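You operate a simulated robot arm through the tools that you are given. There is no shell and no other tool. Be economical: measure what you need, move in short steps, check, and stop when the job is done.

You run a simulated robot arm. Do the job below in one go: nothing can be reset, and whatever is moved stays where it is left.

JOB
Brush the mud off the grey boot's toe cap, then wax the cap.
Fine: brush and duster go back; leave the other boot. Set down upright: black boot brush. A coat counts when it lies all over at full strength: go over it till it gets no stronger. What is to be rubbed or washed off counts as gone when no trace of it is left.

Only the result counts: the job must be done as asked and must still hold three seconds after the hand-in. Knocking over, shifting, dropping, spilling or breaking anything else fails it. Lids that push on must go on centred and level and be pressed home; caps that screw on are set level and turned clockwise until they are tight.

ROBOT AND FRAMES
A 6-joint arm with a two-finger parallel gripper, fixed in place. Base frame: the origin is at the foot of the arm, x ahead of it, y to its left, z up; the work surface is at about z = 0.78. Readings come in m, degrees, newtons and seconds.
With the tool pointing down near the work surface it reaches from about 0.2 to 0.84 m from the base axis. Its first joint turns from -166.0 to 166.0 degrees. Payload 3.91 kg.
The tool frame sits at the grasp point between the pads (the TCP): z along the fingers, y along the line on which they close. The tips reach 0.03 m beyond it. The gripper opens to 0.11 m. The fingers are 0.02 m wide and 0.01 m thick; the gripper's body (0.048 by 0.112 m) begins 0.055 m behind the TCP.
Orientation is that of the tool frame in the base frame, as a unit quaternion [x, y, z, w]. With the fingers straight down and closing along the base's y, the tool's x points along the base's -x, its y along +y and its z along -z.

CONTROLS
- The arm moves only by the tool move_arm. Its argument "deltas" is a list of rows, each an object (a shift or turn left out is 0, a gripper value left out holds the last) with "travel": the shift along the base's x, y, z in m, a list of three; "dr": the turn, a rotation vector about the base's x, y, z in degrees, a list of three; "hand": the gripper command, from -1 (fully open) to 1 (shut), values between in proportion. In form: [{"travel": [dx, dy, dz], "dr": [rx, ry, rz], "hand": hand}, ...]. A call has 1 to 10 rows; each row shifts and turns the commanded pose from where the row before left it. Each row takes 0.2 s and may step no farther than 0.05 m and 8.6 degrees from the row before; otherwise, or with a gripper value out of range, the whole call is refused. Where a pose cannot be reached the arm comes as near as it can. A force on the tool above 90 N (or 10 N above the force at the start of the call, whichever is more), or a blocked arm, ends the call early, and 0.2 s more pass. Each finger travels about 0.108 m/s and halts on what it meets, pressing with about 37 N; the grip force reading is that of the motor and also rises with nothing between the fingers. The clock runs only during rows and for 0.2 s after the last one: add rows that do not move to give the fingers time. It gives the time, the measured TCP pose, the force on the tool (base axes), the opening and the grip force at its end, in the units of the frame above (readings bear some noise), with the torque about the TCP (base axes, N m) and any sound that the robot's microphone picked up.
- Cameras (640 x 400 px; columns grow to the right, rows downward): "scene" is fixed at [0.2215, 0.5, 1.4276]; the picture's right is [-0.64, -0.77, 0.00], its down [-0.51, 0.43, -0.74] and it looks along [0.57, -0.48, -0.67] (base axes); focal length 323 px, centre (320, 200). "wrist" rides on the gripper at [0.077, 0.007, -0.114] in the tool frame; the picture's right is [-0.09, 1.00, 0.00], its down [-0.80, -0.07, -0.59] and it looks along [-0.59, -0.05, 0.80] (tool axes); focal length 270 px, centre (320, 200).
- camera(camera): a new picture of that camera. It takes no simulated time.
- slide_trunk(by): slides the trunk up (or, below 0, down) by that many m; the arm rides with it, the base frame stays. It gives what a move gives, with no picture.
- pixel_to_xyz(camera, pixels): for up to 12 pixels [column, row] of the newest picture of that camera ("zoom" is the newest enlarged one), the place [x, y, z] in the base frame of the surface seen there, good to about 0.002 m. It takes no simulated time.
- close_up(camera, box): a new picture of the part [left, top, right, bottom] of that camera's present view, enlarged. It takes no simulated time.
- finish_job(): hands the job in; it is judged then, once.

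Go step by step. Measure first, check grasps and placings, and put right what went wrong. The budget is 80 turns and 34 pictures, counting those below and the enlarged ones. Unless the task says otherwise, let go and move clear before handing in, and close with one line.

The tools are called after "Request:" as a command line: name --argument value ..., lists and objects as JSON in quotes. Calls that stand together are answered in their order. move_arm: Moves the arm, as the interface text tells. Its arguments: {"type":"object","properties":{"deltas":{"type":"array","items":{"type":"object","properties":{"travel":{"type":"array","items":{"type":"number"}},"dr":{"type":"array","items":{"type":"number"}},"hand":{"type":"number"}}}}},"required":["deltas"]} The other tools are called the same way: slide_trunk (by) slides the trunk up or down; camera (camera) takes a picture; pixel_to_xyz (camera, pixels) gives the place of the surface under pixels of a picture; close_up (camera, box) takes an enlarged picture of a part of a camera's view; finish_job () hands the job in.

At the start:

```text
clock: 0.0
ee_pos: [0.4457, -0.0029, 1.1471]
ee_rot: [0.0, 1.0, 0.0, 0.0]
wrist_force: [0.5, -0.6, -0.7]
moment: [-0.01, 0.0, -0.01]
finger_gap: 0.1099
gripper_force: 0.1
trunk travel left (down, up): [-0.475, 0.065]
```

scene: 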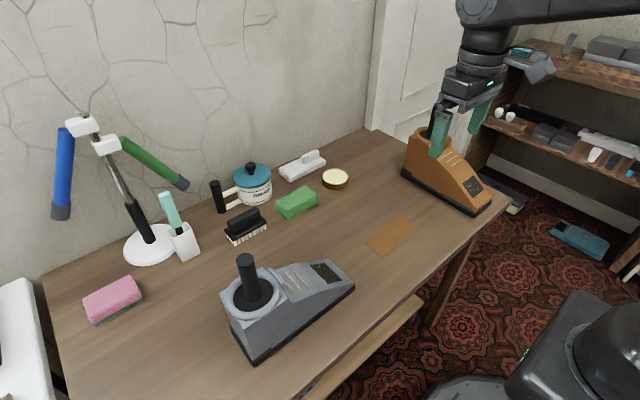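
wrist: 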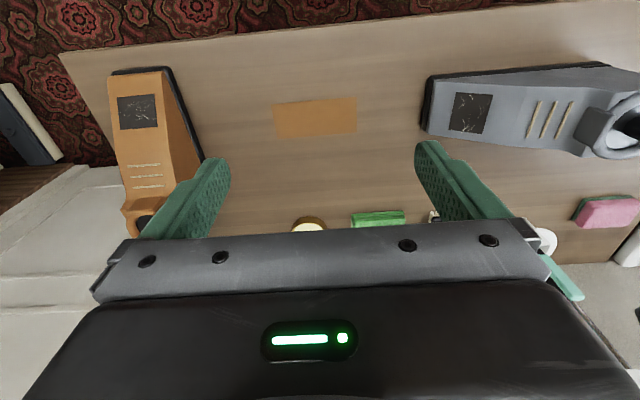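

The scene shows the grey boot at about (285,300), black brush at (245,225), a wax tin at (335,180), and other items. I'll zoom in on the tools and boot first.

Request:
close_up --camera "scene" --box '[200, 130, 420, 268]'

Request:
close_up --camera "scene" --box '[210, 240, 370, 370]'

Request:
pixel_to_xyz --camera "scene" --pixels '[[245, 218], [238, 222], [262, 214], [335, 177], [297, 203], [303, 165], [390, 236], [327, 270], [312, 268], [340, 275], [320, 282], [110, 300]]'

```text
2.90 times, centred on (310, 199) of scene
```

zoom: 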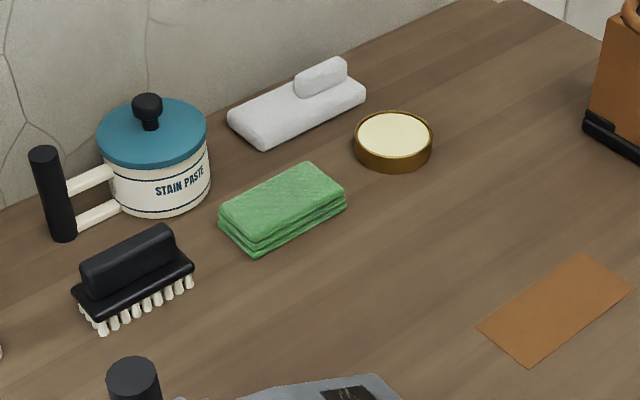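

```text
3.08 times, centred on (290, 305) of scene
```

zoom: 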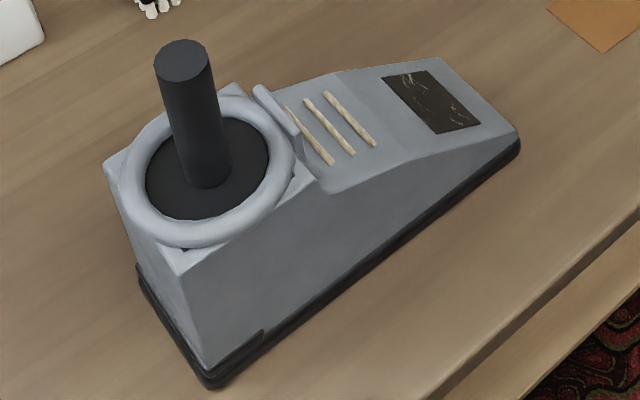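

```text
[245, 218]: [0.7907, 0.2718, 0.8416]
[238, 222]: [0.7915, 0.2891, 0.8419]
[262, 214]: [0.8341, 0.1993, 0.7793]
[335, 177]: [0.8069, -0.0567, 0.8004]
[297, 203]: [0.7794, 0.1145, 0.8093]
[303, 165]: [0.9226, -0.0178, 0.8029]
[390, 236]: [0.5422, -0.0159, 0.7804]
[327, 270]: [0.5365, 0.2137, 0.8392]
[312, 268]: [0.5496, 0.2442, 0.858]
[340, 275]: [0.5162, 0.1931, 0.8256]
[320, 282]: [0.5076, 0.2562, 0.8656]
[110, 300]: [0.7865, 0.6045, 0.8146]
```

I need to tell the possible dusters apart (green folded cloth, white block with grip), so I zoom closer.

Request:
close_up --camera "scene" --box '[265, 140, 361, 220]'

Request:
pixel_to_xyz --camera "zoom" --pixels '[[100, 210], [370, 130], [320, 90], [330, 60], [90, 420], [230, 330], [340, 395], [170, 500], [470, 200], [410, 250], [520, 260], [470, 270]]'

Request:
close_up --camera "scene" --box '[205, 190, 285, 250]'

Request:
pixel_to_xyz --camera "zoom" --pixels '[[320, 170], [200, 220], [430, 130], [180, 270], [490, 210], [250, 310], [400, 260], [250, 400]]'

```text
5.00 times, centred on (313, 180) of scene
```

zoom: 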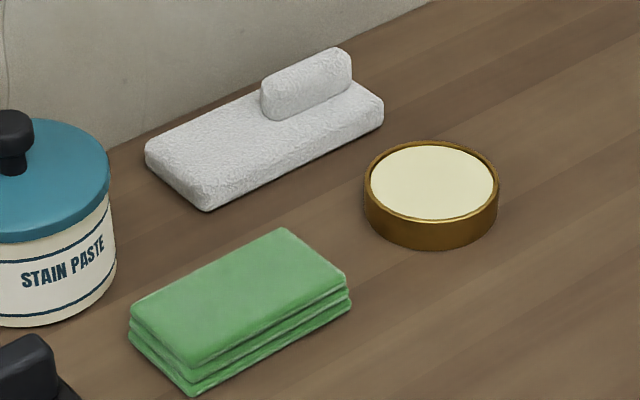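

```text
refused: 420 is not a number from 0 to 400
```

```text
6.67 times, centred on (245, 220) of scene
```

zoom: 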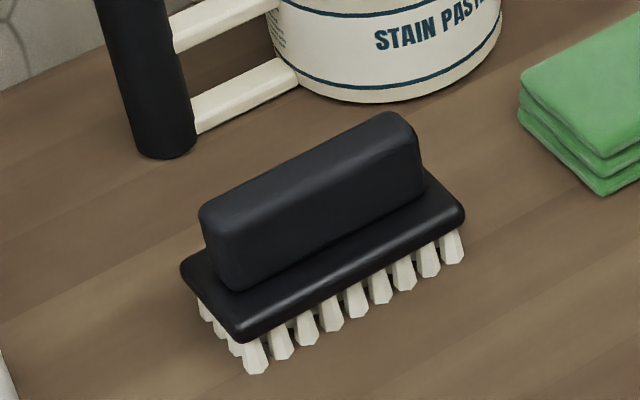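

```text
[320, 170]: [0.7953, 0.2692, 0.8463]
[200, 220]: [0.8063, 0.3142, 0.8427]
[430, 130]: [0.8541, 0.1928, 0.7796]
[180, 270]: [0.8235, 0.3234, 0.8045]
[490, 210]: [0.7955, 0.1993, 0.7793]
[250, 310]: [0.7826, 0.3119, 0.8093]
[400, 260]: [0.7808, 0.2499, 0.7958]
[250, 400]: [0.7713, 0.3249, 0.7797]
```

The brush handle top is at about z 0.845, centred near (0.79,0.27). The green folded cloth is the duster. I'll move the wrist camera closer for clean top views.

Request:
move_arm --deltas '[{"travel": [0.04, 0.04, -0.01]}, {"travel": [0.04, 0.04, -0.01]}, {"travel": [0.04, 0.04, 0]}, {"travel": [0.04, 0.04, 0]}, {}]'

Request:
camera --camera "wrist"

```text
refused: row 1 steps farther than a row can; nothing moved
```

```text
27 pictures are left
```

wrist: 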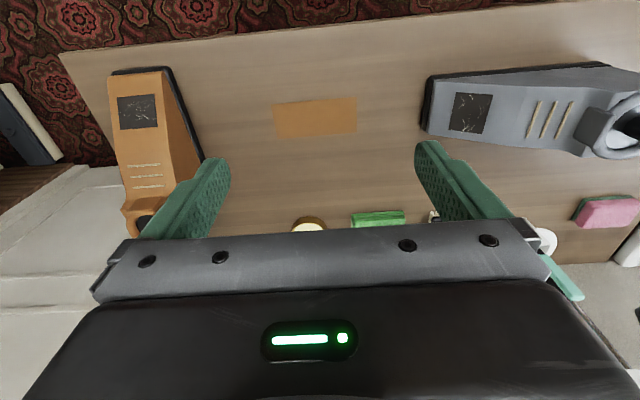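

The step was too long, so I'll use shorter ones. Meanwhile this wrist view shows the mud patch at (452-490, 92-133), so I measure its corners and the boot surface.

Request:
pixel_to_xyz --camera "wrist" --pixels '[[457, 94], [489, 95], [486, 131], [453, 130], [471, 112], [435, 80], [433, 130], [470, 82], [510, 110], [462, 138], [525, 90], [515, 140]]'

Request:
move_arm --deltas '[{"travel": [0.032, 0.032, -0.01]}, {"travel": [0.032, 0.032, -0.01]}, {"travel": [0.032, 0.032, 0]}, {"travel": [0.032, 0.032, 0]}, {"travel": [0.032, 0.032, 0]}, {}]'

Request:
camera --camera "wrist"

```text
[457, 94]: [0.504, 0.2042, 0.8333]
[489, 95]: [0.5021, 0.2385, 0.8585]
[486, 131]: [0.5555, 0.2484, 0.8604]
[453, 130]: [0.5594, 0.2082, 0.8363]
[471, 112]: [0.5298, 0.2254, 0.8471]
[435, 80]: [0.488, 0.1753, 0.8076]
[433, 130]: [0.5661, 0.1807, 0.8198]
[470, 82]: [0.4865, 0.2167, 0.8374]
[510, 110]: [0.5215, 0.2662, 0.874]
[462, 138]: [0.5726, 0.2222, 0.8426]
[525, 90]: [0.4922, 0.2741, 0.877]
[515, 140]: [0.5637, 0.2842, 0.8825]
```

```text
clock: 1.4
ee_pos: [0.6074, 0.1573, 1.1287]
ee_rot: [0.0, 1.0, 0.0, 0.0]
wrist_force: [0.5, 0.5, 0.4]
moment: [0.01, -0.01, 0.01]
finger_gap: 0.1099
gripper_force: 0.1
trunk travel left (down, up): [-0.475, 0.065]
```

```text
26 pictures are left
```

wrist: 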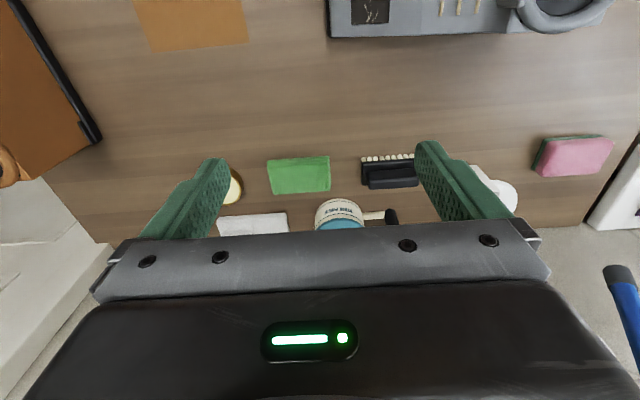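

The brush (360-418, 155-188) and green duster (268-330, 157-194) are visible; I measure their corners.

Request:
pixel_to_xyz --camera "wrist" --pixels '[[369, 172], [418, 167], [419, 184], [372, 187], [362, 163], [395, 178], [269, 162], [329, 159], [329, 187], [272, 192], [300, 175], [410, 160]]'

Request:
close_up --camera "wrist" --box '[255, 135, 435, 247]'

```text
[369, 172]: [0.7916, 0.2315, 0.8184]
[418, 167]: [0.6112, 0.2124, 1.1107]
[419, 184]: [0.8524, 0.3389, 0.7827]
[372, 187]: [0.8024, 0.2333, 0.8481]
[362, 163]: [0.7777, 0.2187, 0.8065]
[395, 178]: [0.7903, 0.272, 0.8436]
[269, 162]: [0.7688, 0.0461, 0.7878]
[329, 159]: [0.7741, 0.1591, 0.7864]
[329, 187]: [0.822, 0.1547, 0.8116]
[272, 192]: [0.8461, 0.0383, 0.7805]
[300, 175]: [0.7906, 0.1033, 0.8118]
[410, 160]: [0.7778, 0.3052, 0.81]
```

```text
3.56 times, centred on (345, 191) of wrist
```

zoom: 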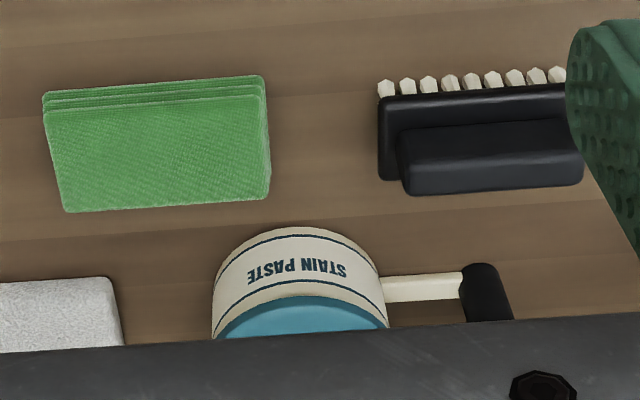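

The brush runs along y (y 0.214–0.322, handle about 0.232–0.317), centre about (0.80, 0.274). I check where the lamp arms and pot stand before approaching.

Request:
pixel_to_xyz --camera "scene" --pixels '[[184, 184], [150, 158], [62, 150], [62, 210], [105, 145], [85, 127], [216, 190], [222, 208], [250, 167], [168, 200], [245, 262], [135, 215]]'

Request:
move_arm --deltas '[{"travel": [0.035, 0.02, -0.01]}, {"travel": [0.035, 0.02, -0.01]}, {"travel": [0.035, 0.02, -0.01]}, {"travel": [0.035, 0.02, -0.01]}, {"travel": [0.03, 0.02, -0.01]}, {"travel": [0.02, 0.017, -0.01]}, {}]'

```text
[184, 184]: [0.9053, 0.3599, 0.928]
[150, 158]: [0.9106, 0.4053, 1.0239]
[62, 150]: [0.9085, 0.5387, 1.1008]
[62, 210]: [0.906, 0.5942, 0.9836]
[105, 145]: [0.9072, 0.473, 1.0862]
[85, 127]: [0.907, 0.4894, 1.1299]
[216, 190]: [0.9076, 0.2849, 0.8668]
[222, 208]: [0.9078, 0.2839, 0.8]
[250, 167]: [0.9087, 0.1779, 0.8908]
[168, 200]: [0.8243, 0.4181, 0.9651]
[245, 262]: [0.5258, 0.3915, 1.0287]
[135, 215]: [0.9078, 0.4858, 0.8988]
```

```text
clock: 3.0
ee_pos: [0.7759, 0.2644, 1.0634]
ee_rot: [-0.001, 1.0, 0.0, 0.002]
wrist_force: [0.5, -1.0, -0.5]
moment: [0.0, 0.02, -0.03]
finger_gap: 0.1102
gripper_force: 0.0
out of reach, approached as far as the arm can: row 6
trunk travel left (down, up): [-0.475, 0.065]
```

The pot's black handle is at x 0.908, clear of my path. Reach is short at this height, so I go down and recheck.

Request:
move_arm --deltas '[{"travel": [0, 0, -0.04]}, {"travel": [0, 0, -0.04]}, {"travel": [0, 0, -0.04]}, {}, {}]'

Request:
camera --camera "wrist"

```text
clock: 4.2
ee_pos: [0.7779, 0.2667, 0.9466]
ee_rot: [0.0, 1.0, 0.001, 0.0]
wrist_force: [0.5, -0.5, 0.8]
moment: [-0.01, 0.02, 0.0]
finger_gap: 0.11
gripper_force: 0.0
trunk travel left (down, up): [-0.475, 0.065]
```

```text
24 pictures are left
```

wrist: 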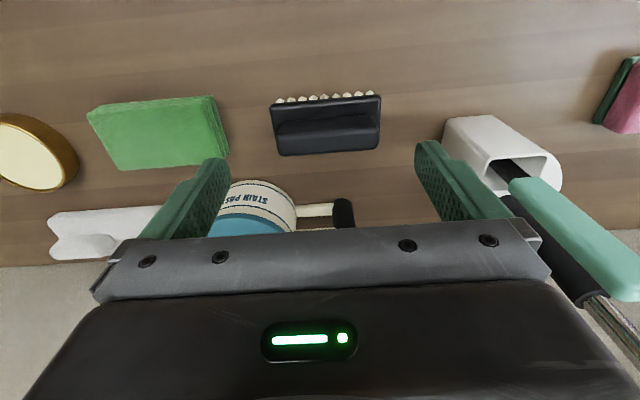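

I'm at (0.778, 0.267). I measure the brush handle again from here and extend by the remaining offset.

Request:
pixel_to_xyz --camera "wrist" --pixels '[[281, 150], [378, 147], [330, 148], [281, 128], [376, 124], [330, 130], [272, 105], [379, 97], [280, 140], [378, 137], [330, 140], [216, 100]]'

Request:
move_arm --deltas '[{"travel": [0.01, 0.004, -0.02]}, {"travel": [0.01, 0.004, -0.02]}, {}]'

```text
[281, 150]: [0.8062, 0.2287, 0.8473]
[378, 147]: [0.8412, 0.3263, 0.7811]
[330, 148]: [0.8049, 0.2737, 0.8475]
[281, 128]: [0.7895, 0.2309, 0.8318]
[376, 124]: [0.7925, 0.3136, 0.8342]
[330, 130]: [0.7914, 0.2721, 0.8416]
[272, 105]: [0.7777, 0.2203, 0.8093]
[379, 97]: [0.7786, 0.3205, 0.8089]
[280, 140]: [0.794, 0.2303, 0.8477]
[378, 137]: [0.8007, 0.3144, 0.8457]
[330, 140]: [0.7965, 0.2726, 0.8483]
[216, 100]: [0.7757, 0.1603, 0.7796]
```

```text
clock: 5.0
ee_pos: [0.7969, 0.2731, 0.9062]
ee_rot: [-0.001, 1.0, 0.0, 0.0]
wrist_force: [0.4, 0.7, -0.5]
moment: [-0.01, 0.0, 0.02]
finger_gap: 0.1099
gripper_force: 0.2
trunk travel left (down, up): [-0.475, 0.065]
```

At (0.797,0.273,0.906). The handle is y 0.229–0.3155 and x 0.791–0.812, so I descend and grip it along its length.

Request:
move_arm --deltas '[{"travel": [0.004, -0.001, -0.03]}, {"travel": [0, 0, -0.03]}, {}, {"hand": -0.2}, {"hand": 0.2}, {"hand": 0.2}, {"hand": 0.4}, {"hand": 0.4}]'

```text
clock: 6.8
ee_pos: [0.8011, 0.2745, 0.8463]
ee_rot: [0.001, 1.0, 0.0, 0.001]
wrist_force: [0.2, 0.7, 2.4]
moment: [0.01, -0.07, 0.01]
finger_gap: 0.0887
gripper_force: 37.5
trunk travel left (down, up): [-0.475, 0.065]
```

The brush is gripped (gap 0.0887). I lift it and carry it over to in front of the toe.

Request:
move_arm --deltas '[{"travel": [0, 0, 0.04]}, {"travel": [0, 0, 0.045]}, {"travel": [0, 0, 0.045]}, {"travel": [-0.03, -0.016, 0.02]}, {"travel": [-0.04, -0.017, 0]}, {"travel": [-0.04, -0.017, 0]}, {"travel": [-0.04, -0.017, 0]}, {"travel": [-0.04, -0.017, 0]}, {"travel": [-0.04, -0.017, 0]}, {"travel": [-0.036, -0.0135, 0]}]'

Request:
move_arm --deltas '[{"dr": [0, 0, -8.59]}, {"dr": [0, 0, -8.59]}, {"dr": [0, 0, -8.59]}, {"dr": [0, 0, -8.59]}, {"dr": [0, 0, -8.59]}, {"dr": [0, 0, -8.59]}, {"dr": [0, 0, -8.59]}, {"dr": [0, 0, -8.59]}, {"dr": [0, 0, -8.59]}, {"dr": [0, 0, -8.59]}]'

Request:
move_arm --deltas '[{"dr": [7.98, 0.57, 0]}, {"dr": [7.98, 0.57, 0]}, {"dr": [7.98, 0.57, 0]}, {"dr": [7.98, 0.57, 0]}, {}]'

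Request:
camera --camera "scene"

```text
clock: 9.0
ee_pos: [0.5265, 0.1523, 0.999]
ee_rot: [-0.001, 1.0, -0.001, 0.001]
wrist_force: [0.0, -0.2, -0.3]
moment: [-0.02, -0.03, -0.01]
finger_gap: 0.0885
gripper_force: 36.7
out of reach, approached as far as the arm can: row 3
trunk travel left (down, up): [-0.475, 0.065]
```

```text
clock: 11.2
ee_pos: [0.5296, 0.1544, 0.9962]
ee_rot: [0.681, 0.732, 0.0, 0.0]
wrist_force: [0.4, 0.2, -2.0]
moment: [0.04, 0.01, -0.02]
finger_gap: 0.0883
gripper_force: 36.9
trunk travel left (down, up): [-0.475, 0.065]
```

```text
clock: 12.4
ee_pos: [0.5296, 0.1542, 0.996]
ee_rot: [0.654, 0.704, 0.188, -0.203]
wrist_force: [0.2, -0.2, -1.5]
moment: [-0.03, -0.03, -0.01]
finger_gap: 0.0885
gripper_force: 36.5
trunk travel left (down, up): [-0.475, 0.065]
```

```text
23 pictures are left
```

scene: 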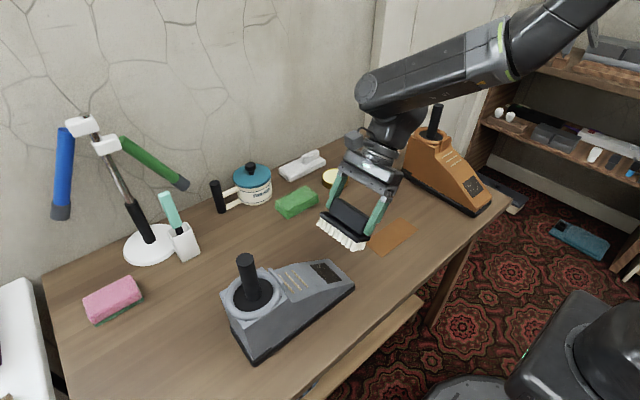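

The brush is held bristles facing the cap, with the tilt matching the slope. I hover, then lower along the cap's normal in small steps.

Request:
move_arm --deltas '[{"travel": [0.0025, 0.0045, -0.025]}, {"travel": [0.0025, 0.0045, -0.025]}, {"travel": [-0.0008, 0.0106, -0.017]}, {"travel": [-0.0008, 0.0106, -0.017]}, {"travel": [-0.0002, 0.0032, -0.005]}, {}]'

```text
clock: 13.8
ee_pos: [0.531, 0.1889, 0.9073]
ee_rot: [0.655, 0.703, 0.189, -0.202]
wrist_force: [-0.8, -0.5, -2.0]
moment: [-0.07, 0.02, 0.03]
finger_gap: 0.0886
gripper_force: 37.1
trunk travel left (down, up): [-0.475, 0.065]
```

No contact yet; I creep on in 2 mm steps.

Request:
move_arm --deltas '[{"travel": [-0.0001, 0.0011, -0.0017]}, {"travel": [-0.0001, 0.0011, -0.0017]}, {}]'

Request:
move_arm --deltas '[{"travel": [-0.0001, 0.0011, -0.0017]}, {"travel": [-0.0001, 0.0011, -0.0017]}, {}]'

```text
clock: 14.6
ee_pos: [0.5307, 0.1892, 0.9058]
ee_rot: [0.655, 0.703, 0.19, -0.201]
wrist_force: [2.3, -10.2, 18.0]
moment: [0.71, -0.92, -0.55]
finger_gap: 0.0886
gripper_force: 37.6
trunk travel left (down, up): [-0.475, 0.065]
```

```text
clock: 15.4
ee_pos: [0.5312, 0.1897, 0.9025]
ee_rot: [0.654, 0.704, 0.19, -0.201]
wrist_force: [-3.4, -17.9, 34.8]
moment: [0.55, -1.28, -0.62]
finger_gap: 0.0887
gripper_force: 36.6
trunk travel left (down, up): [-0.475, 0.065]
```

Contact made at about 39 N, more than I want. I back off a little and stroke side to side along the cap's cross direction.

Request:
move_arm --deltas '[{"travel": [0.0001, -0.0013, 0.0021]}, {"travel": [0.01, 0.0007, 0]}, {"travel": [0.01, 0.0007, 0]}, {"travel": [-0.013, -0.0009, 0]}, {"travel": [-0.014, -0.001, 0]}, {"travel": [-0.013, -0.0009, 0]}, {"travel": [0.013, 0.0009, 0]}, {"travel": [0.014, 0.001, 0]}, {"travel": [0.013, 0.0009, 0]}, {"travel": [-0.02, -0.0014, 0]}]'

Request:
camera --camera "wrist"

```text
clock: 17.6
ee_pos: [0.5312, 0.1924, 0.9029]
ee_rot: [0.654, 0.704, 0.188, -0.203]
wrist_force: [-0.2, 0.5, -2.1]
moment: [-0.01, 0.0, -0.02]
finger_gap: 0.0887
gripper_force: 36.9
trunk travel left (down, up): [-0.475, 0.065]
```

```text
22 pictures are left
```

wrist: 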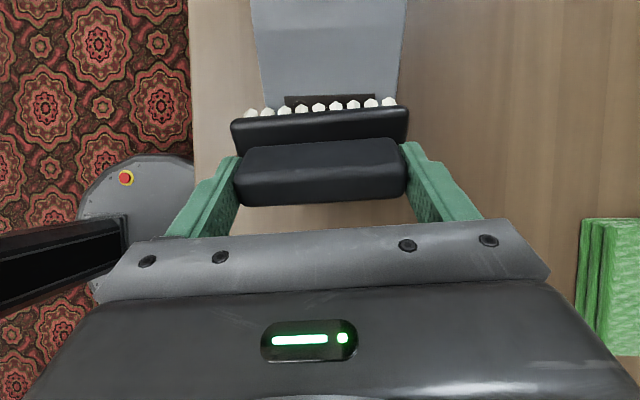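

Force dropped to zero unexpectedly, so the brush slipped in the grip or the boot moved. I check with a scene picture.

Request:
camera --camera "scene"

Request:
close_up --camera "scene" --box '[220, 230, 380, 350]'

```text
21 pictures are left
```

scene: 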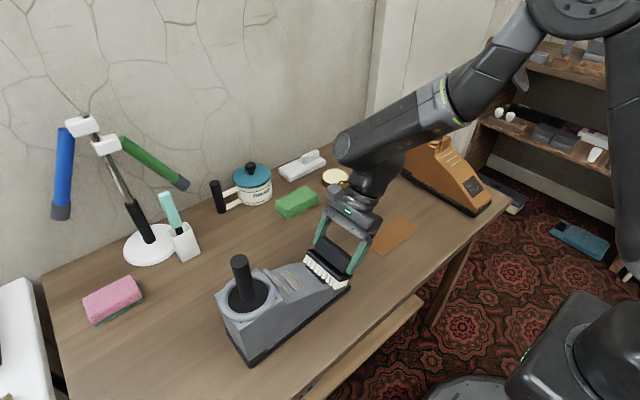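

```text
3.33 times, centred on (300, 290) of scene
```

zoom: 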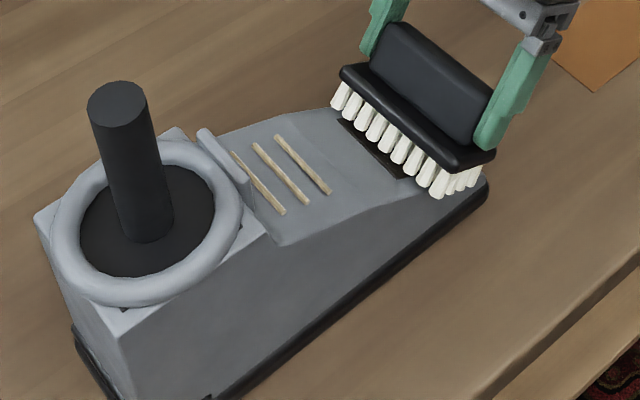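

The boot itself seems to have slid some millimetres (stick top from column 245 to 239). I measure its present position.

Request:
pixel_to_xyz --camera "zoom" --pixels '[[340, 121], [416, 178], [276, 138], [328, 192], [233, 154], [283, 212], [115, 97], [486, 195], [395, 172], [370, 150], [205, 130], [180, 130]]'

Request:
move_arm --deltas '[{"travel": [0.001, -0.018, 0.028]}, {"travel": [0.001, -0.018, 0.028]}, {"travel": [0, -0.03, 0.03]}, {}]'

Request:
close_up --camera "scene" --box '[200, 230, 360, 370]'

```text
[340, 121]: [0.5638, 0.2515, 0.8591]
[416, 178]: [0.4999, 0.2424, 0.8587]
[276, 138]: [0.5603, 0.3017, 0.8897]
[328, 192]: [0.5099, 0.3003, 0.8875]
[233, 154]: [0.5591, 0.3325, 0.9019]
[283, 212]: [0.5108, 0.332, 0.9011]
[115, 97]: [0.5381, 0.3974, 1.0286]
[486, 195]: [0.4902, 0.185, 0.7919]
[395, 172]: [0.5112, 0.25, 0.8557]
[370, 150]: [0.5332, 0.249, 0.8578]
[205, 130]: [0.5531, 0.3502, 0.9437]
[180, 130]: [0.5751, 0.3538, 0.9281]
```

```text
clock: 18.6
ee_pos: [0.5349, 0.1267, 0.9899]
ee_rot: [0.654, 0.704, 0.188, -0.202]
wrist_force: [0.3, 0.8, -1.2]
moment: [-0.03, 0.01, 0.02]
finger_gap: 0.0887
gripper_force: 36.8
trunk travel left (down, up): [-0.475, 0.065]
```

```text
2.86 times, centred on (280, 300) of scene
```

zoom: 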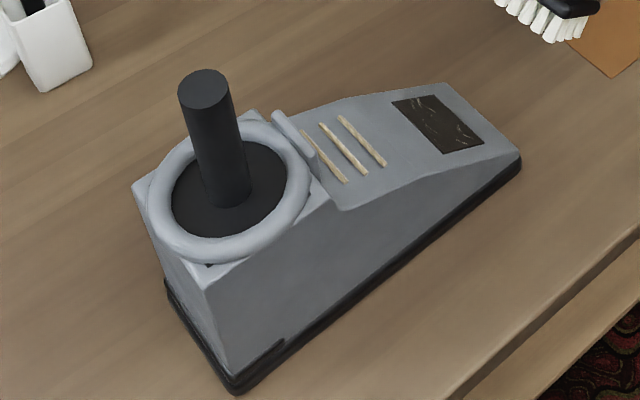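

The boot slid about 5–10 mm and the mud is still there. I re-measure the patch and wait to plan a lighter press.

Request:
pixel_to_xyz --camera "zoom" --pixels '[[391, 103], [432, 96], [483, 143], [444, 153], [436, 124], [465, 95], [515, 150], [415, 130], [320, 125], [365, 172], [340, 118], [385, 165]]'

Request:
camera --camera "wrist"

```text
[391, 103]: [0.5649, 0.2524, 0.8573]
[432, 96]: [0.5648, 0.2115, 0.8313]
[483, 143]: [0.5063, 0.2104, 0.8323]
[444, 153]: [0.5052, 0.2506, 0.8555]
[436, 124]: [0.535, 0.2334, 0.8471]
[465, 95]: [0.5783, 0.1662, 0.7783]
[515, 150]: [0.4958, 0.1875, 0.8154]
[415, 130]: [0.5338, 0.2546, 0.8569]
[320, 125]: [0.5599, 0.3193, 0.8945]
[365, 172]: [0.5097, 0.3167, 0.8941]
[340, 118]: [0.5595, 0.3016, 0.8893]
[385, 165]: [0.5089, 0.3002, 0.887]
```

```text
18 pictures are left
```

wrist: 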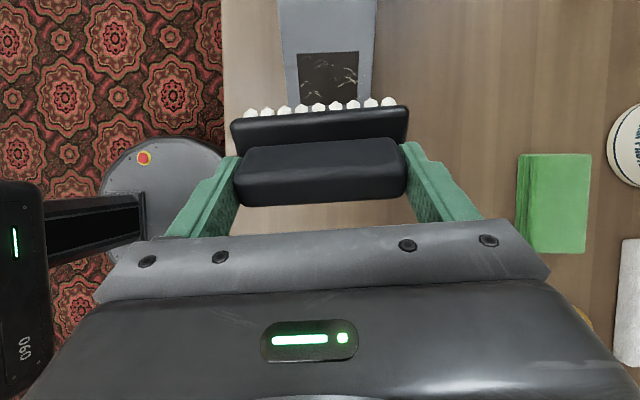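

The boot moved only ~8 mm and turned about 2.5°; the patch is now centred at (0.535,0.231,0.844). From now on I'll use light, downhill-only strokes so friction balances the push. First I line up above the upper edge.

Request:
move_arm --deltas '[{"travel": [0.0003, 0.0293, -0.0209], "dr": [0, 0, -2.6]}, {"travel": [0.0003, 0.0293, -0.0209]}, {"travel": [0.0002, 0.0292, -0.0208]}, {"travel": [-0.0001, 0.0042, -0.0068]}, {}]'

Request:
move_arm --deltas '[{"travel": [0, 0.0008, -0.0013]}, {}]'

```text
clock: 19.8
ee_pos: [0.5321, 0.2174, 0.9218]
ee_rot: [0.67, 0.689, 0.193, -0.197]
wrist_force: [-0.1, -0.7, -1.5]
moment: [-0.02, -0.02, -0.04]
finger_gap: 0.0886
gripper_force: 37.0
trunk travel left (down, up): [-0.475, 0.065]
```

```text
clock: 20.4
ee_pos: [0.534, 0.2179, 0.9203]
ee_rot: [0.67, 0.689, 0.192, -0.197]
wrist_force: [-1.1, -1.0, -2.2]
moment: [-0.05, -0.03, 0.03]
finger_gap: 0.0886
gripper_force: 36.6
trunk travel left (down, up): [-0.475, 0.065]
```

Still free; I creep further.

Request:
move_arm --deltas '[{"travel": [0, 0.0008, -0.0013]}, {}]'

Request:
move_arm --deltas '[{"travel": [0, 0.0003, -0.0004]}, {}]'

```text
clock: 21.0
ee_pos: [0.5346, 0.2202, 0.9183]
ee_rot: [0.669, 0.69, 0.191, -0.198]
wrist_force: [-0.3, 1.1, -1.0]
moment: [-0.03, 0.01, -0.01]
finger_gap: 0.0884
gripper_force: 36.5
trunk travel left (down, up): [-0.475, 0.065]
```

```text
clock: 21.6
ee_pos: [0.534, 0.2192, 0.918]
ee_rot: [0.671, 0.688, 0.193, -0.197]
wrist_force: [-0.3, 0.4, -1.1]
moment: [-0.06, -0.02, 0.02]
finger_gap: 0.0888
gripper_force: 36.4
trunk travel left (down, up): [-0.475, 0.065]
```

Request:
move_arm --deltas '[{"travel": [0, 0.0005, -0.0009]}, {}]'

Request:
move_arm --deltas '[{"travel": [0, 0.0005, -0.0009]}, {}]'

```text
clock: 22.2
ee_pos: [0.5341, 0.2199, 0.9172]
ee_rot: [0.67, 0.689, 0.192, -0.197]
wrist_force: [-1.4, -2.9, 7.9]
moment: [0.24, 0.44, 0.22]
finger_gap: 0.0885
gripper_force: 37.2
trunk travel left (down, up): [-0.475, 0.065]
```

```text
clock: 22.8
ee_pos: [0.5342, 0.2194, 0.9165]
ee_rot: [0.671, 0.688, 0.194, -0.197]
wrist_force: [1.1, -7.5, 19.5]
moment: [0.29, 0.82, 0.33]
finger_gap: 0.0887
gripper_force: 37.4
trunk travel left (down, up): [-0.475, 0.065]
```

About 12–20 N now. I make the downhill stroke of 6 cm.

Request:
move_arm --deltas '[{"travel": [0.0001, -0.0053, -0.0029]}, {"travel": [0.0001, -0.0051, -0.0032]}, {"travel": [0.0001, -0.0051, -0.0032]}, {"travel": [0.0001, -0.0051, -0.0032]}, {"travel": [0.0001, -0.0051, -0.0032]}, {"travel": [0.0001, -0.0051, -0.0032]}]'

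Request:
move_arm --deltas '[{"travel": [0.0001, -0.0051, -0.0032]}, {"travel": [0.0001, -0.0051, -0.0032]}, {"travel": [0.0001, -0.0051, -0.0032]}, {"travel": [0.0001, -0.0051, -0.0032]}]'

```text
clock: 24.2
ee_pos: [0.5347, 0.1884, 0.8964]
ee_rot: [0.67, 0.689, 0.193, -0.197]
wrist_force: [0.3, -5.5, 18.6]
moment: [0.29, -0.18, -0.12]
finger_gap: 0.0884
gripper_force: 36.9
trunk travel left (down, up): [-0.475, 0.065]
```

```text
clock: 25.2
ee_pos: [0.5346, 0.1675, 0.8834]
ee_rot: [0.67, 0.689, 0.192, -0.198]
wrist_force: [-0.9, -1.5, 1.5]
moment: [0.03, -0.13, -0.07]
finger_gap: 0.0887
gripper_force: 36.5
trunk travel left (down, up): [-0.475, 0.065]
```

The stroke went well. I take a look at the patch.

Request:
move_arm --deltas '[{"travel": [0, -0.005, 0.0085]}, {"travel": [0, -0.005, 0.0085]}]'

Request:
close_up --camera "wrist" --box '[230, 0, 430, 125]'

Request:
pixel_to_xyz --camera "zoom" --pixels '[[200, 270], [440, 260], [320, 265], [320, 200], [200, 100], [440, 100]]'

```text
clock: 25.8
ee_pos: [0.5362, 0.1593, 0.9]
ee_rot: [0.671, 0.689, 0.192, -0.197]
wrist_force: [-0.5, 0.2, -1.7]
moment: [-0.02, 0.0, 0.01]
finger_gap: 0.0884
gripper_force: 37.7
trunk travel left (down, up): [-0.475, 0.065]
```

```text
3.20 times, centred on (330, 62) of wrist
```

zoom: 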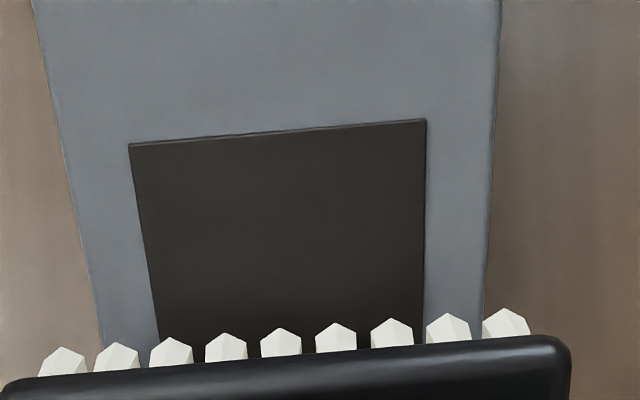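

```text
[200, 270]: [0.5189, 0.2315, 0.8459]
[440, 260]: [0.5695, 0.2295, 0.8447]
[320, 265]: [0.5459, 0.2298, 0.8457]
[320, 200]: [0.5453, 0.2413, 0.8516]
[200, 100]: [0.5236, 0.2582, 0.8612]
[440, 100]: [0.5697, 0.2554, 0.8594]
```

The cracked mud texture has gone from the visible part, leaving an even dark cap. I'll do a second stroke, then compare.

Request:
move_arm --deltas '[{"travel": [-0.0004, 0.0195, 0.0125]}, {"travel": [-0.0004, 0.0195, 0.0125]}, {"travel": [-0.0004, 0.018, 0.0112]}, {"travel": [0, 0.004, -0.0068]}, {"travel": [0, 0.003, -0.0051]}, {}]'

```text
clock: 27.2
ee_pos: [0.535, 0.2237, 0.9243]
ee_rot: [0.671, 0.688, 0.193, -0.198]
wrist_force: [0.1, -0.2, -1.4]
moment: [-0.01, -0.01, 0.0]
finger_gap: 0.0886
gripper_force: 37.4
trunk travel left (down, up): [-0.475, 0.065]
```

About 4 mm above contact; I press down lightly and stroke down again.

Request:
move_arm --deltas '[{"travel": [0, 0.0021, -0.0034]}, {"travel": [0, 0.0004, -0.0007]}, {}]'

```text
clock: 28.0
ee_pos: [0.5354, 0.2253, 0.9209]
ee_rot: [0.67, 0.689, 0.193, -0.197]
wrist_force: [-0.2, -0.7, -0.3]
moment: [-0.01, 0.0, 0.02]
finger_gap: 0.0886
gripper_force: 37.0
trunk travel left (down, up): [-0.475, 0.065]
```

Request:
move_arm --deltas '[{"travel": [0, 0.0004, -0.0007]}, {}]'

Request:
move_arm --deltas '[{"travel": [0, 0.0004, -0.0007]}, {}]'

```text
clock: 28.6
ee_pos: [0.5344, 0.2239, 0.9207]
ee_rot: [0.67, 0.689, 0.193, -0.197]
wrist_force: [0.8, -2.7, 7.0]
moment: [0.03, -0.3, -0.14]
finger_gap: 0.0884
gripper_force: 37.0
trunk travel left (down, up): [-0.475, 0.065]
```

```text
clock: 29.2
ee_pos: [0.5351, 0.2255, 0.9203]
ee_rot: [0.671, 0.688, 0.194, -0.197]
wrist_force: [1.5, -9.2, 20.4]
moment: [-0.01, 0.01, -0.03]
finger_gap: 0.0888
gripper_force: 37.1
trunk travel left (down, up): [-0.475, 0.065]
```

Request:
move_arm --deltas '[{"travel": [0.0001, -0.0065, -0.0039]}, {"travel": [0.0001, -0.0065, -0.0041]}, {"travel": [0.0001, -0.0065, -0.0041]}, {"travel": [0.0001, -0.0065, -0.0041]}, {"travel": [0.0001, -0.0065, -0.0041]}, {"travel": [0.0001, -0.0065, -0.0041]}, {"travel": [0.0001, -0.0065, -0.0042]}, {"travel": [0.0001, -0.0065, -0.0042]}, {"travel": [0.0001, -0.0065, -0.0042]}]'

Request:
move_arm --deltas '[{"travel": [0, -0.01, 0.02]}, {"travel": [0, -0.02, 0.04]}, {"travel": [0, -0.03, 0.03]}, {"travel": [0, -0.03, 0.03]}, {}]'

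Request:
close_up --camera "scene" --box '[280, 240, 376, 300]'

Request:
pixel_to_xyz --camera "zoom" --pixels '[[320, 200], [240, 150], [400, 250], [300, 120], [360, 220]]'

```text
clock: 31.2
ee_pos: [0.5339, 0.1668, 0.8807]
ee_rot: [0.67, 0.689, 0.192, -0.197]
wrist_force: [0.1, -3.9, 8.5]
moment: [0.03, -0.44, -0.18]
finger_gap: 0.0883
gripper_force: 36.6
trunk travel left (down, up): [-0.475, 0.065]
```

```text
clock: 32.4
ee_pos: [0.5352, 0.075, 1.0018]
ee_rot: [0.67, 0.689, 0.192, -0.198]
wrist_force: [-0.8, 0.2, -1.1]
moment: [-0.02, 0.0, -0.02]
finger_gap: 0.0885
gripper_force: 36.8
trunk travel left (down, up): [-0.475, 0.065]
```

```text
6.67 times, centred on (328, 270) of scene
```

zoom: 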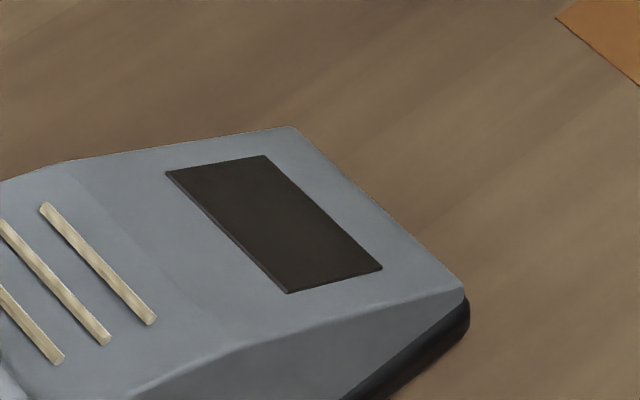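

```text
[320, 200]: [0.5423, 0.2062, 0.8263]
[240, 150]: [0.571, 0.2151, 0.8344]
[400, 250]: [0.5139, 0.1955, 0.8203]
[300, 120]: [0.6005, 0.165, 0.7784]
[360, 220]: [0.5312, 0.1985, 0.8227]
```

The cap now looks evenly dark with no cracks or crust. To be sure, I do one more brush pass and compare its colour.

Request:
move_arm --deltas '[{"travel": [0, 0.0345, -0.0151]}, {"travel": [0, 0.0345, -0.0151]}, {"travel": [0, 0.0345, -0.0151]}, {"travel": [0, 0.0346, -0.0152]}, {"travel": [0, 0.006, -0.01]}, {"travel": [0, 0.005, -0.008]}, {"travel": [0, 0.0018, -0.0027]}, {}]'

Request:
move_arm --deltas '[{"travel": [0, 0.0006, -0.001]}, {}]'

```text
clock: 34.2
ee_pos: [0.5371, 0.2295, 0.9218]
ee_rot: [0.671, 0.689, 0.192, -0.197]
wrist_force: [0.5, -2.1, 3.9]
moment: [-0.07, -0.2, -0.15]
finger_gap: 0.0885
gripper_force: 37.2
trunk travel left (down, up): [-0.475, 0.065]
```

```text
clock: 34.8
ee_pos: [0.537, 0.2292, 0.923]
ee_rot: [0.67, 0.689, 0.193, -0.197]
wrist_force: [4.3, -5.7, 14.8]
moment: [-0.04, -0.34, -0.12]
finger_gap: 0.0886
gripper_force: 37.0
trunk travel left (down, up): [-0.475, 0.065]
```

Request:
move_arm --deltas '[{"travel": [0, -0.0065, -0.0041]}, {"travel": [0, -0.0065, -0.0041]}, {"travel": [0, -0.0065, -0.0041]}, {"travel": [0, -0.0065, -0.0041]}, {"travel": [0, -0.0065, -0.0041]}, {"travel": [0, -0.0065, -0.0041]}, {"travel": [0, -0.0065, -0.0042]}, {"travel": [0, -0.0065, -0.0042]}, {"travel": [0, -0.0065, -0.0042]}]'

Request:
move_arm --deltas '[{"travel": [0, -0.01, 0.02]}, {"travel": [0, -0.02, 0.04]}, {"travel": [0, -0.03, 0.03]}, {"travel": [0, -0.03, 0.03]}, {}]'

Request:
close_up --camera "scene" --box '[280, 240, 376, 300]'

Request:
pixel_to_xyz --camera "zoom" --pixels '[[168, 172], [265, 155], [381, 268], [289, 292], [275, 225]]'

```text
clock: 36.8
ee_pos: [0.5328, 0.1709, 0.8821]
ee_rot: [0.67, 0.689, 0.194, -0.197]
wrist_force: [0.9, -8.6, 29.0]
moment: [0.17, -0.39, -0.1]
finger_gap: 0.0882
gripper_force: 37.2
trunk travel left (down, up): [-0.475, 0.065]
```

```text
clock: 38.0
ee_pos: [0.5353, 0.0778, 1.0024]
ee_rot: [0.67, 0.689, 0.193, -0.198]
wrist_force: [0.7, 0.1, -2.6]
moment: [-0.02, 0.0, 0.02]
finger_gap: 0.0886
gripper_force: 37.3
trunk travel left (down, up): [-0.475, 0.065]
```

```text
6.67 times, centred on (328, 270) of scene
```

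zoom: 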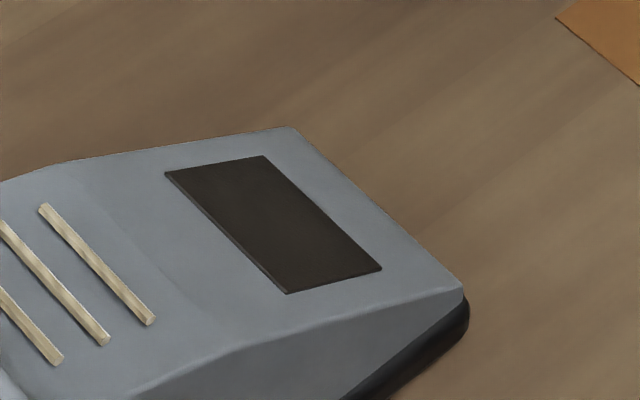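

```text
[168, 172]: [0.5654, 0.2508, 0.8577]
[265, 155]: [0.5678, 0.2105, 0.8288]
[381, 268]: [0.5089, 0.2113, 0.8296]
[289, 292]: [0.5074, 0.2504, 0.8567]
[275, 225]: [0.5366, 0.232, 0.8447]
```

No change, so the mud is off. Next I level the brush, turn it back and return it to its spot at (0.801,0.2745).

Request:
move_arm --deltas '[{"dr": [-7.997, -0.209, 0]}, {"dr": [-7.997, -0.209, 0]}, {"dr": [-7.997, -0.209, 0]}, {"dr": [-7.997, -0.209, 0]}, {"dr": [0, 0, 8.59]}, {"dr": [0, 0, 8.59]}, {"dr": [0, 0, 8.59]}, {"dr": [0, 0, 8.59]}, {"dr": [0, 0, 8.59]}, {"dr": [0, 0, 8.59]}]'

Request:
move_arm --deltas '[{"dr": [0, 0, 8.59]}, {"dr": [0, 0, 8.59]}, {"dr": [0, 0, 8.59]}, {"dr": [0, 0, 8.59]}, {"dr": [0, 0, 2.6], "travel": [0.03, 0.02, -0.012]}, {"travel": [0.036, 0.027, -0.012]}, {"travel": [0.036, 0.027, -0.012]}, {"travel": [0.036, 0.027, -0.012]}, {"travel": [0.036, 0.027, -0.012]}, {}]'

```text
clock: 40.2
ee_pos: [0.5351, 0.0817, 1.0005]
ee_rot: [0.316, 0.949, 0.0, 0.001]
wrist_force: [-0.1, -0.2, -0.6]
moment: [0.03, 0.01, 0.01]
finger_gap: 0.0887
gripper_force: 37.6
trunk travel left (down, up): [-0.475, 0.065]
```

```text
clock: 42.4
ee_pos: [0.7106, 0.2107, 0.9392]
ee_rot: [0.0, 1.0, 0.0, 0.0]
wrist_force: [0.0, -0.2, -1.9]
moment: [-0.03, -0.01, -0.02]
finger_gap: 0.0885
gripper_force: 37.6
trunk travel left (down, up): [-0.475, 0.065]
```

Level and turned back at (0.711,0.211,0.939). I move above the brush's place.

Request:
move_arm --deltas '[{"travel": [0.0301, 0.0213, -0.013]}, {"travel": [0.0301, 0.0213, -0.013]}, {"travel": [0.0301, 0.0213, -0.013]}, {}, {}]'

Request:
camera --camera "wrist"

```text
clock: 43.6
ee_pos: [0.8006, 0.274, 0.9015]
ee_rot: [0.0, 1.0, 0.0, 0.0]
wrist_force: [0.7, -0.1, -0.7]
moment: [-0.01, 0.03, -0.02]
finger_gap: 0.0884
gripper_force: 37.1
trunk travel left (down, up): [-0.475, 0.065]
```

```text
14 pictures are left
```

wrist: 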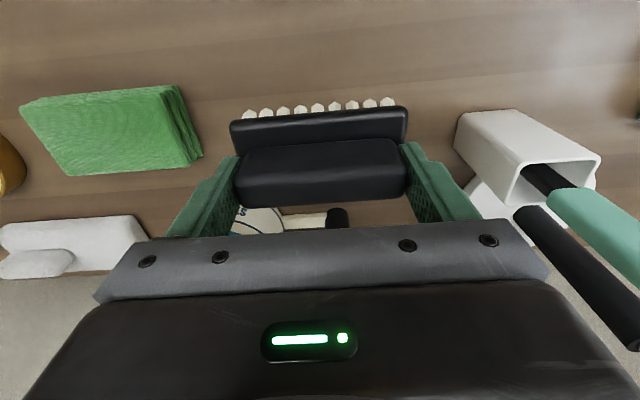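

The brush sits straight in the grip. I lower it until it touches.

Request:
move_arm --deltas '[{"travel": [0, 0, -0.025]}, {"travel": [0, 0, -0.02]}, {"travel": [0, 0, -0.005]}, {}]'

Request:
move_arm --deltas '[{"travel": [0, 0, -0.002]}, {"travel": [0, 0, -0.0015]}, {}]'

```text
clock: 44.6
ee_pos: [0.8009, 0.2747, 0.8509]
ee_rot: [0.0, 1.0, 0.0, -0.001]
wrist_force: [0.7, -0.7, -0.8]
moment: [-0.03, 0.0, 0.04]
finger_gap: 0.0886
gripper_force: 36.9
trunk travel left (down, up): [-0.475, 0.065]
```

```text
clock: 45.4
ee_pos: [0.7999, 0.274, 0.8483]
ee_rot: [0.0, 1.0, 0.0, 0.0]
wrist_force: [0.5, -0.3, -1.0]
moment: [-0.01, -0.02, 0.02]
finger_gap: 0.0885
gripper_force: 37.7
trunk travel left (down, up): [-0.475, 0.065]
```

Request:
move_arm --deltas '[{"travel": [0, 0, -0.001]}, {}]'

Request:
move_arm --deltas '[{"travel": [0, 0, -0.0008]}, {}]'

```text
clock: 46.0
ee_pos: [0.8008, 0.2738, 0.8475]
ee_rot: [0.0, 1.0, -0.001, 0.0]
wrist_force: [-0.6, 0.9, -1.7]
moment: [0.02, 0.0, 0.0]
finger_gap: 0.0886
gripper_force: 37.1
trunk travel left (down, up): [-0.475, 0.065]
```

```text
clock: 46.6
ee_pos: [0.801, 0.2731, 0.8469]
ee_rot: [0.0, 1.0, 0.0, -0.001]
wrist_force: [-0.4, 0.0, -1.9]
moment: [0.0, -0.03, -0.02]
finger_gap: 0.0886
gripper_force: 37.3
trunk travel left (down, up): [-0.475, 0.065]
```

Within a millimetre of its first height; one more small step, then I open.

Request:
move_arm --deltas '[{"travel": [0, 0, -0.0008]}, {}]'

Request:
move_arm --deltas '[{"hand": 0.2}, {"hand": -0.2}, {"hand": -0.6}, {"hand": -1}, {"hand": -1}, {"travel": [0, 0, 0.03]}, {"travel": [0, 0, 0.035]}, {"travel": [0, 0, 0.035]}, {}]'

Request:
camera --camera "wrist"

```text
clock: 47.2
ee_pos: [0.8006, 0.2719, 0.8464]
ee_rot: [0.0, 1.0, 0.0, 0.0]
wrist_force: [0.2, 0.8, -1.5]
moment: [0.03, -0.03, 0.0]
finger_gap: 0.0888
gripper_force: 37.2
trunk travel left (down, up): [-0.475, 0.065]
```

```text
clock: 49.2
ee_pos: [0.798, 0.2711, 0.9456]
ee_rot: [-0.002, 1.0, -0.001, 0.0]
wrist_force: [0.1, -0.1, -1.0]
moment: [0.01, -0.03, 0.0]
finger_gap: 0.11
gripper_force: 0.0
trunk travel left (down, up): [-0.475, 0.065]
```

```text
13 pictures are left
```

wrist: 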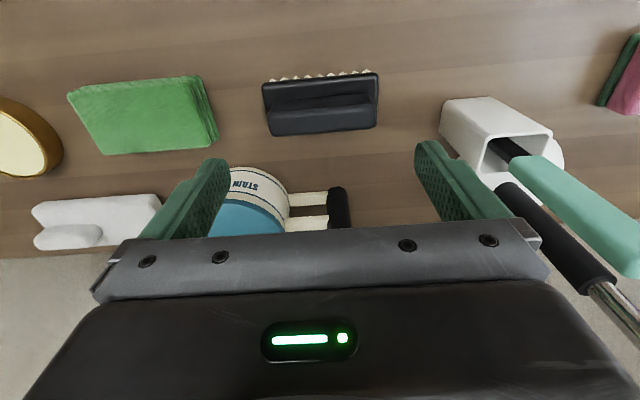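

The brush stands upright in place. I measure the duster's corners, its neighbours and the wax tin.

Request:
pixel_to_xyz --camera "wrist" --pixels '[[70, 95], [192, 80], [214, 137], [108, 152], [140, 115], [230, 180], [225, 195], [5, 110], [45, 150], [10, 145], [262, 84], [375, 72]]'

Request:
pixel_to_xyz --camera "scene" --pixels '[[336, 170], [326, 178], [346, 179], [335, 186], [240, 195], [270, 192], [277, 207], [300, 188], [317, 201], [292, 213]]'

```text
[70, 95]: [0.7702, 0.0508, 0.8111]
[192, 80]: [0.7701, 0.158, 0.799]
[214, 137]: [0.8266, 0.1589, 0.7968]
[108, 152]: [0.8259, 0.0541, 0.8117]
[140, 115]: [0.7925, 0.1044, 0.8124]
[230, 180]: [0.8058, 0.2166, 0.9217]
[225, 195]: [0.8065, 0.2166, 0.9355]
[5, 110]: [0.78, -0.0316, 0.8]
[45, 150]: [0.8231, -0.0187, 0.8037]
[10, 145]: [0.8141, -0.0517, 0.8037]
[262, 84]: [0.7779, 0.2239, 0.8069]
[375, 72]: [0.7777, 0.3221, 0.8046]
```

```text
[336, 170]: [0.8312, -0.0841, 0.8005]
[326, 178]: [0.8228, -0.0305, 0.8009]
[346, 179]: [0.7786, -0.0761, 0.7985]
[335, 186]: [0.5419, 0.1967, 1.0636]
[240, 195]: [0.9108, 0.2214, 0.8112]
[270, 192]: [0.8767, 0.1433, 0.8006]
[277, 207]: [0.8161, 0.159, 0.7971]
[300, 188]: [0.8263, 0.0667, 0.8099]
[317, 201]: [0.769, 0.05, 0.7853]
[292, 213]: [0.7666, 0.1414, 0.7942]
```

Duster: x 0.769–0.827, y 0.05–0.159, z 0.78–0.812. Tin: centre (0.807,-0.057), wax at 0.800 and rim at 0.804. I turn the gripper to close across the duster's short side and move above it.

Request:
move_arm --deltas '[{"travel": [0, -0.0167, 0], "dr": [0, 0, -8.59], "hand": -0.45}, {"travel": [0, -0.0167, 0], "dr": [0, 0, -8.59]}, {"travel": [0, -0.0167, 0], "dr": [0, 0, -8.59]}, {"travel": [0, -0.0167, 0], "dr": [0, 0, -8.59]}, {"travel": [0, -0.0167, 0], "dr": [0, 0, -8.59]}, {"travel": [0, -0.0167, 0], "dr": [0, 0, -8.59]}, {"travel": [0, -0.0167, 0], "dr": [0, 0, -8.59]}, {"travel": [0, -0.0167, 0], "dr": [0, 0, -8.59]}, {"travel": [0, -0.0167, 0], "dr": [0, 0, -8.59]}, {"travel": [0, -0.0167, 0], "dr": [0, 0, -8.59]}]'

Request:
move_arm --deltas '[{"dr": [0, 0, -4.1]}, {}]'

Request:
camera --camera "wrist"

```text
clock: 51.4
ee_pos: [0.8003, 0.1052, 0.9475]
ee_rot: [0.682, 0.732, 0.0, 0.001]
wrist_force: [0.1, -0.7, 1.0]
moment: [-0.04, -0.03, 0.01]
finger_gap: 0.0799
gripper_force: 0.2
trunk travel left (down, up): [-0.475, 0.065]
```

```text
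clock: 52.0
ee_pos: [0.801, 0.1055, 0.9471]
ee_rot: [0.707, 0.708, 0.0, 0.0]
wrist_force: [-0.6, 0.4, -0.1]
moment: [0.0, -0.01, 0.0]
finger_gap: 0.0798
gripper_force: 0.0
trunk travel left (down, up): [-0.475, 0.065]
```

```text
12 pictures are left
```

wrist: 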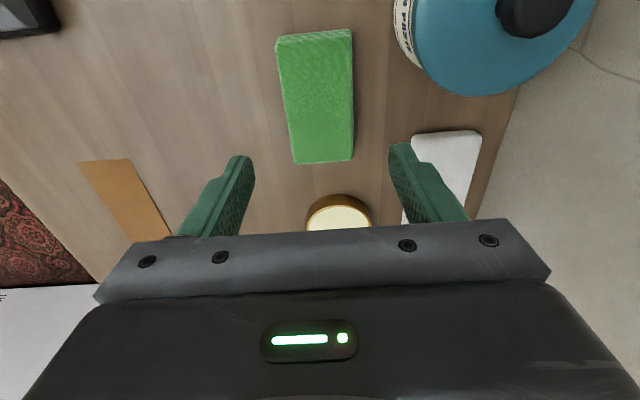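

The fingers straddle the duster and stay clear of the pot. I descend and grip.

Request:
move_arm --deltas '[{"travel": [-0.003, -0.001, -0.04]}, {"travel": [0, 0, -0.04]}, {"travel": [0, 0, -0.03]}, {"travel": [0, 0, -0.015]}, {}, {"hand": -0.2}, {"hand": 0.1}, {"hand": 0.3}, {"hand": 0.4}, {}]'

```text
clock: 54.2
ee_pos: [0.7988, 0.1041, 0.8239]
ee_rot: [0.707, 0.707, 0.0, 0.0]
wrist_force: [1.4, 0.4, 0.0]
moment: [-0.04, -0.04, 0.0]
finger_gap: 0.065
gripper_force: 37.1
trunk travel left (down, up): [-0.475, 0.065]
```

Duster gripped (gap 0.065, TCP z 0.824). I lift it and carry it over the wax tin.

Request:
move_arm --deltas '[{"travel": [0, 0, 0.04]}, {"travel": [0, 0, 0.036]}, {"travel": [0.002, -0.04, 0]}, {"travel": [0.002, -0.04, 0]}, {"travel": [0.002, -0.04, 0]}, {"travel": [0.002, -0.041, 0]}, {"travel": [0, 0, -0.035]}, {"travel": [0, 0, -0.013]}, {}]'

Request:
camera --camera "wrist"

```text
clock: 56.2
ee_pos: [0.8033, -0.0557, 0.8526]
ee_rot: [0.707, 0.707, 0.0, 0.001]
wrist_force: [0.1, -0.7, -0.9]
moment: [0.01, 0.0, -0.01]
finger_gap: 0.0651
gripper_force: 37.0
trunk travel left (down, up): [-0.475, 0.065]
```

```text
11 pictures are left
```

wrist: 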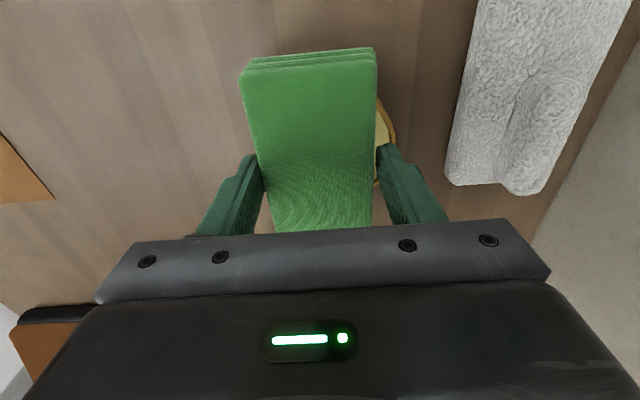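

The duster is over the tin. I lower it gently onto the wax.

Request:
move_arm --deltas '[{"travel": [0.004, -0.001, -0.003]}, {"travel": [0, 0, -0.002]}, {}]'

Request:
move_arm --deltas '[{"travel": [0, 0, -0.0012]}, {}]'

```text
clock: 57.0
ee_pos: [0.8081, -0.0562, 0.8451]
ee_rot: [0.707, 0.708, 0.0, 0.0]
wrist_force: [0.0, 0.0, -0.8]
moment: [-0.02, -0.01, 0.02]
finger_gap: 0.065
gripper_force: 37.1
trunk travel left (down, up): [-0.475, 0.065]
```

```text
clock: 57.6
ee_pos: [0.8079, -0.0559, 0.8453]
ee_rot: [0.706, 0.708, 0.0, 0.0]
wrist_force: [0.1, 0.4, 4.5]
moment: [0.1, 0.08, -0.02]
finger_gap: 0.065
gripper_force: 37.1
trunk travel left (down, up): [-0.475, 0.065]
```

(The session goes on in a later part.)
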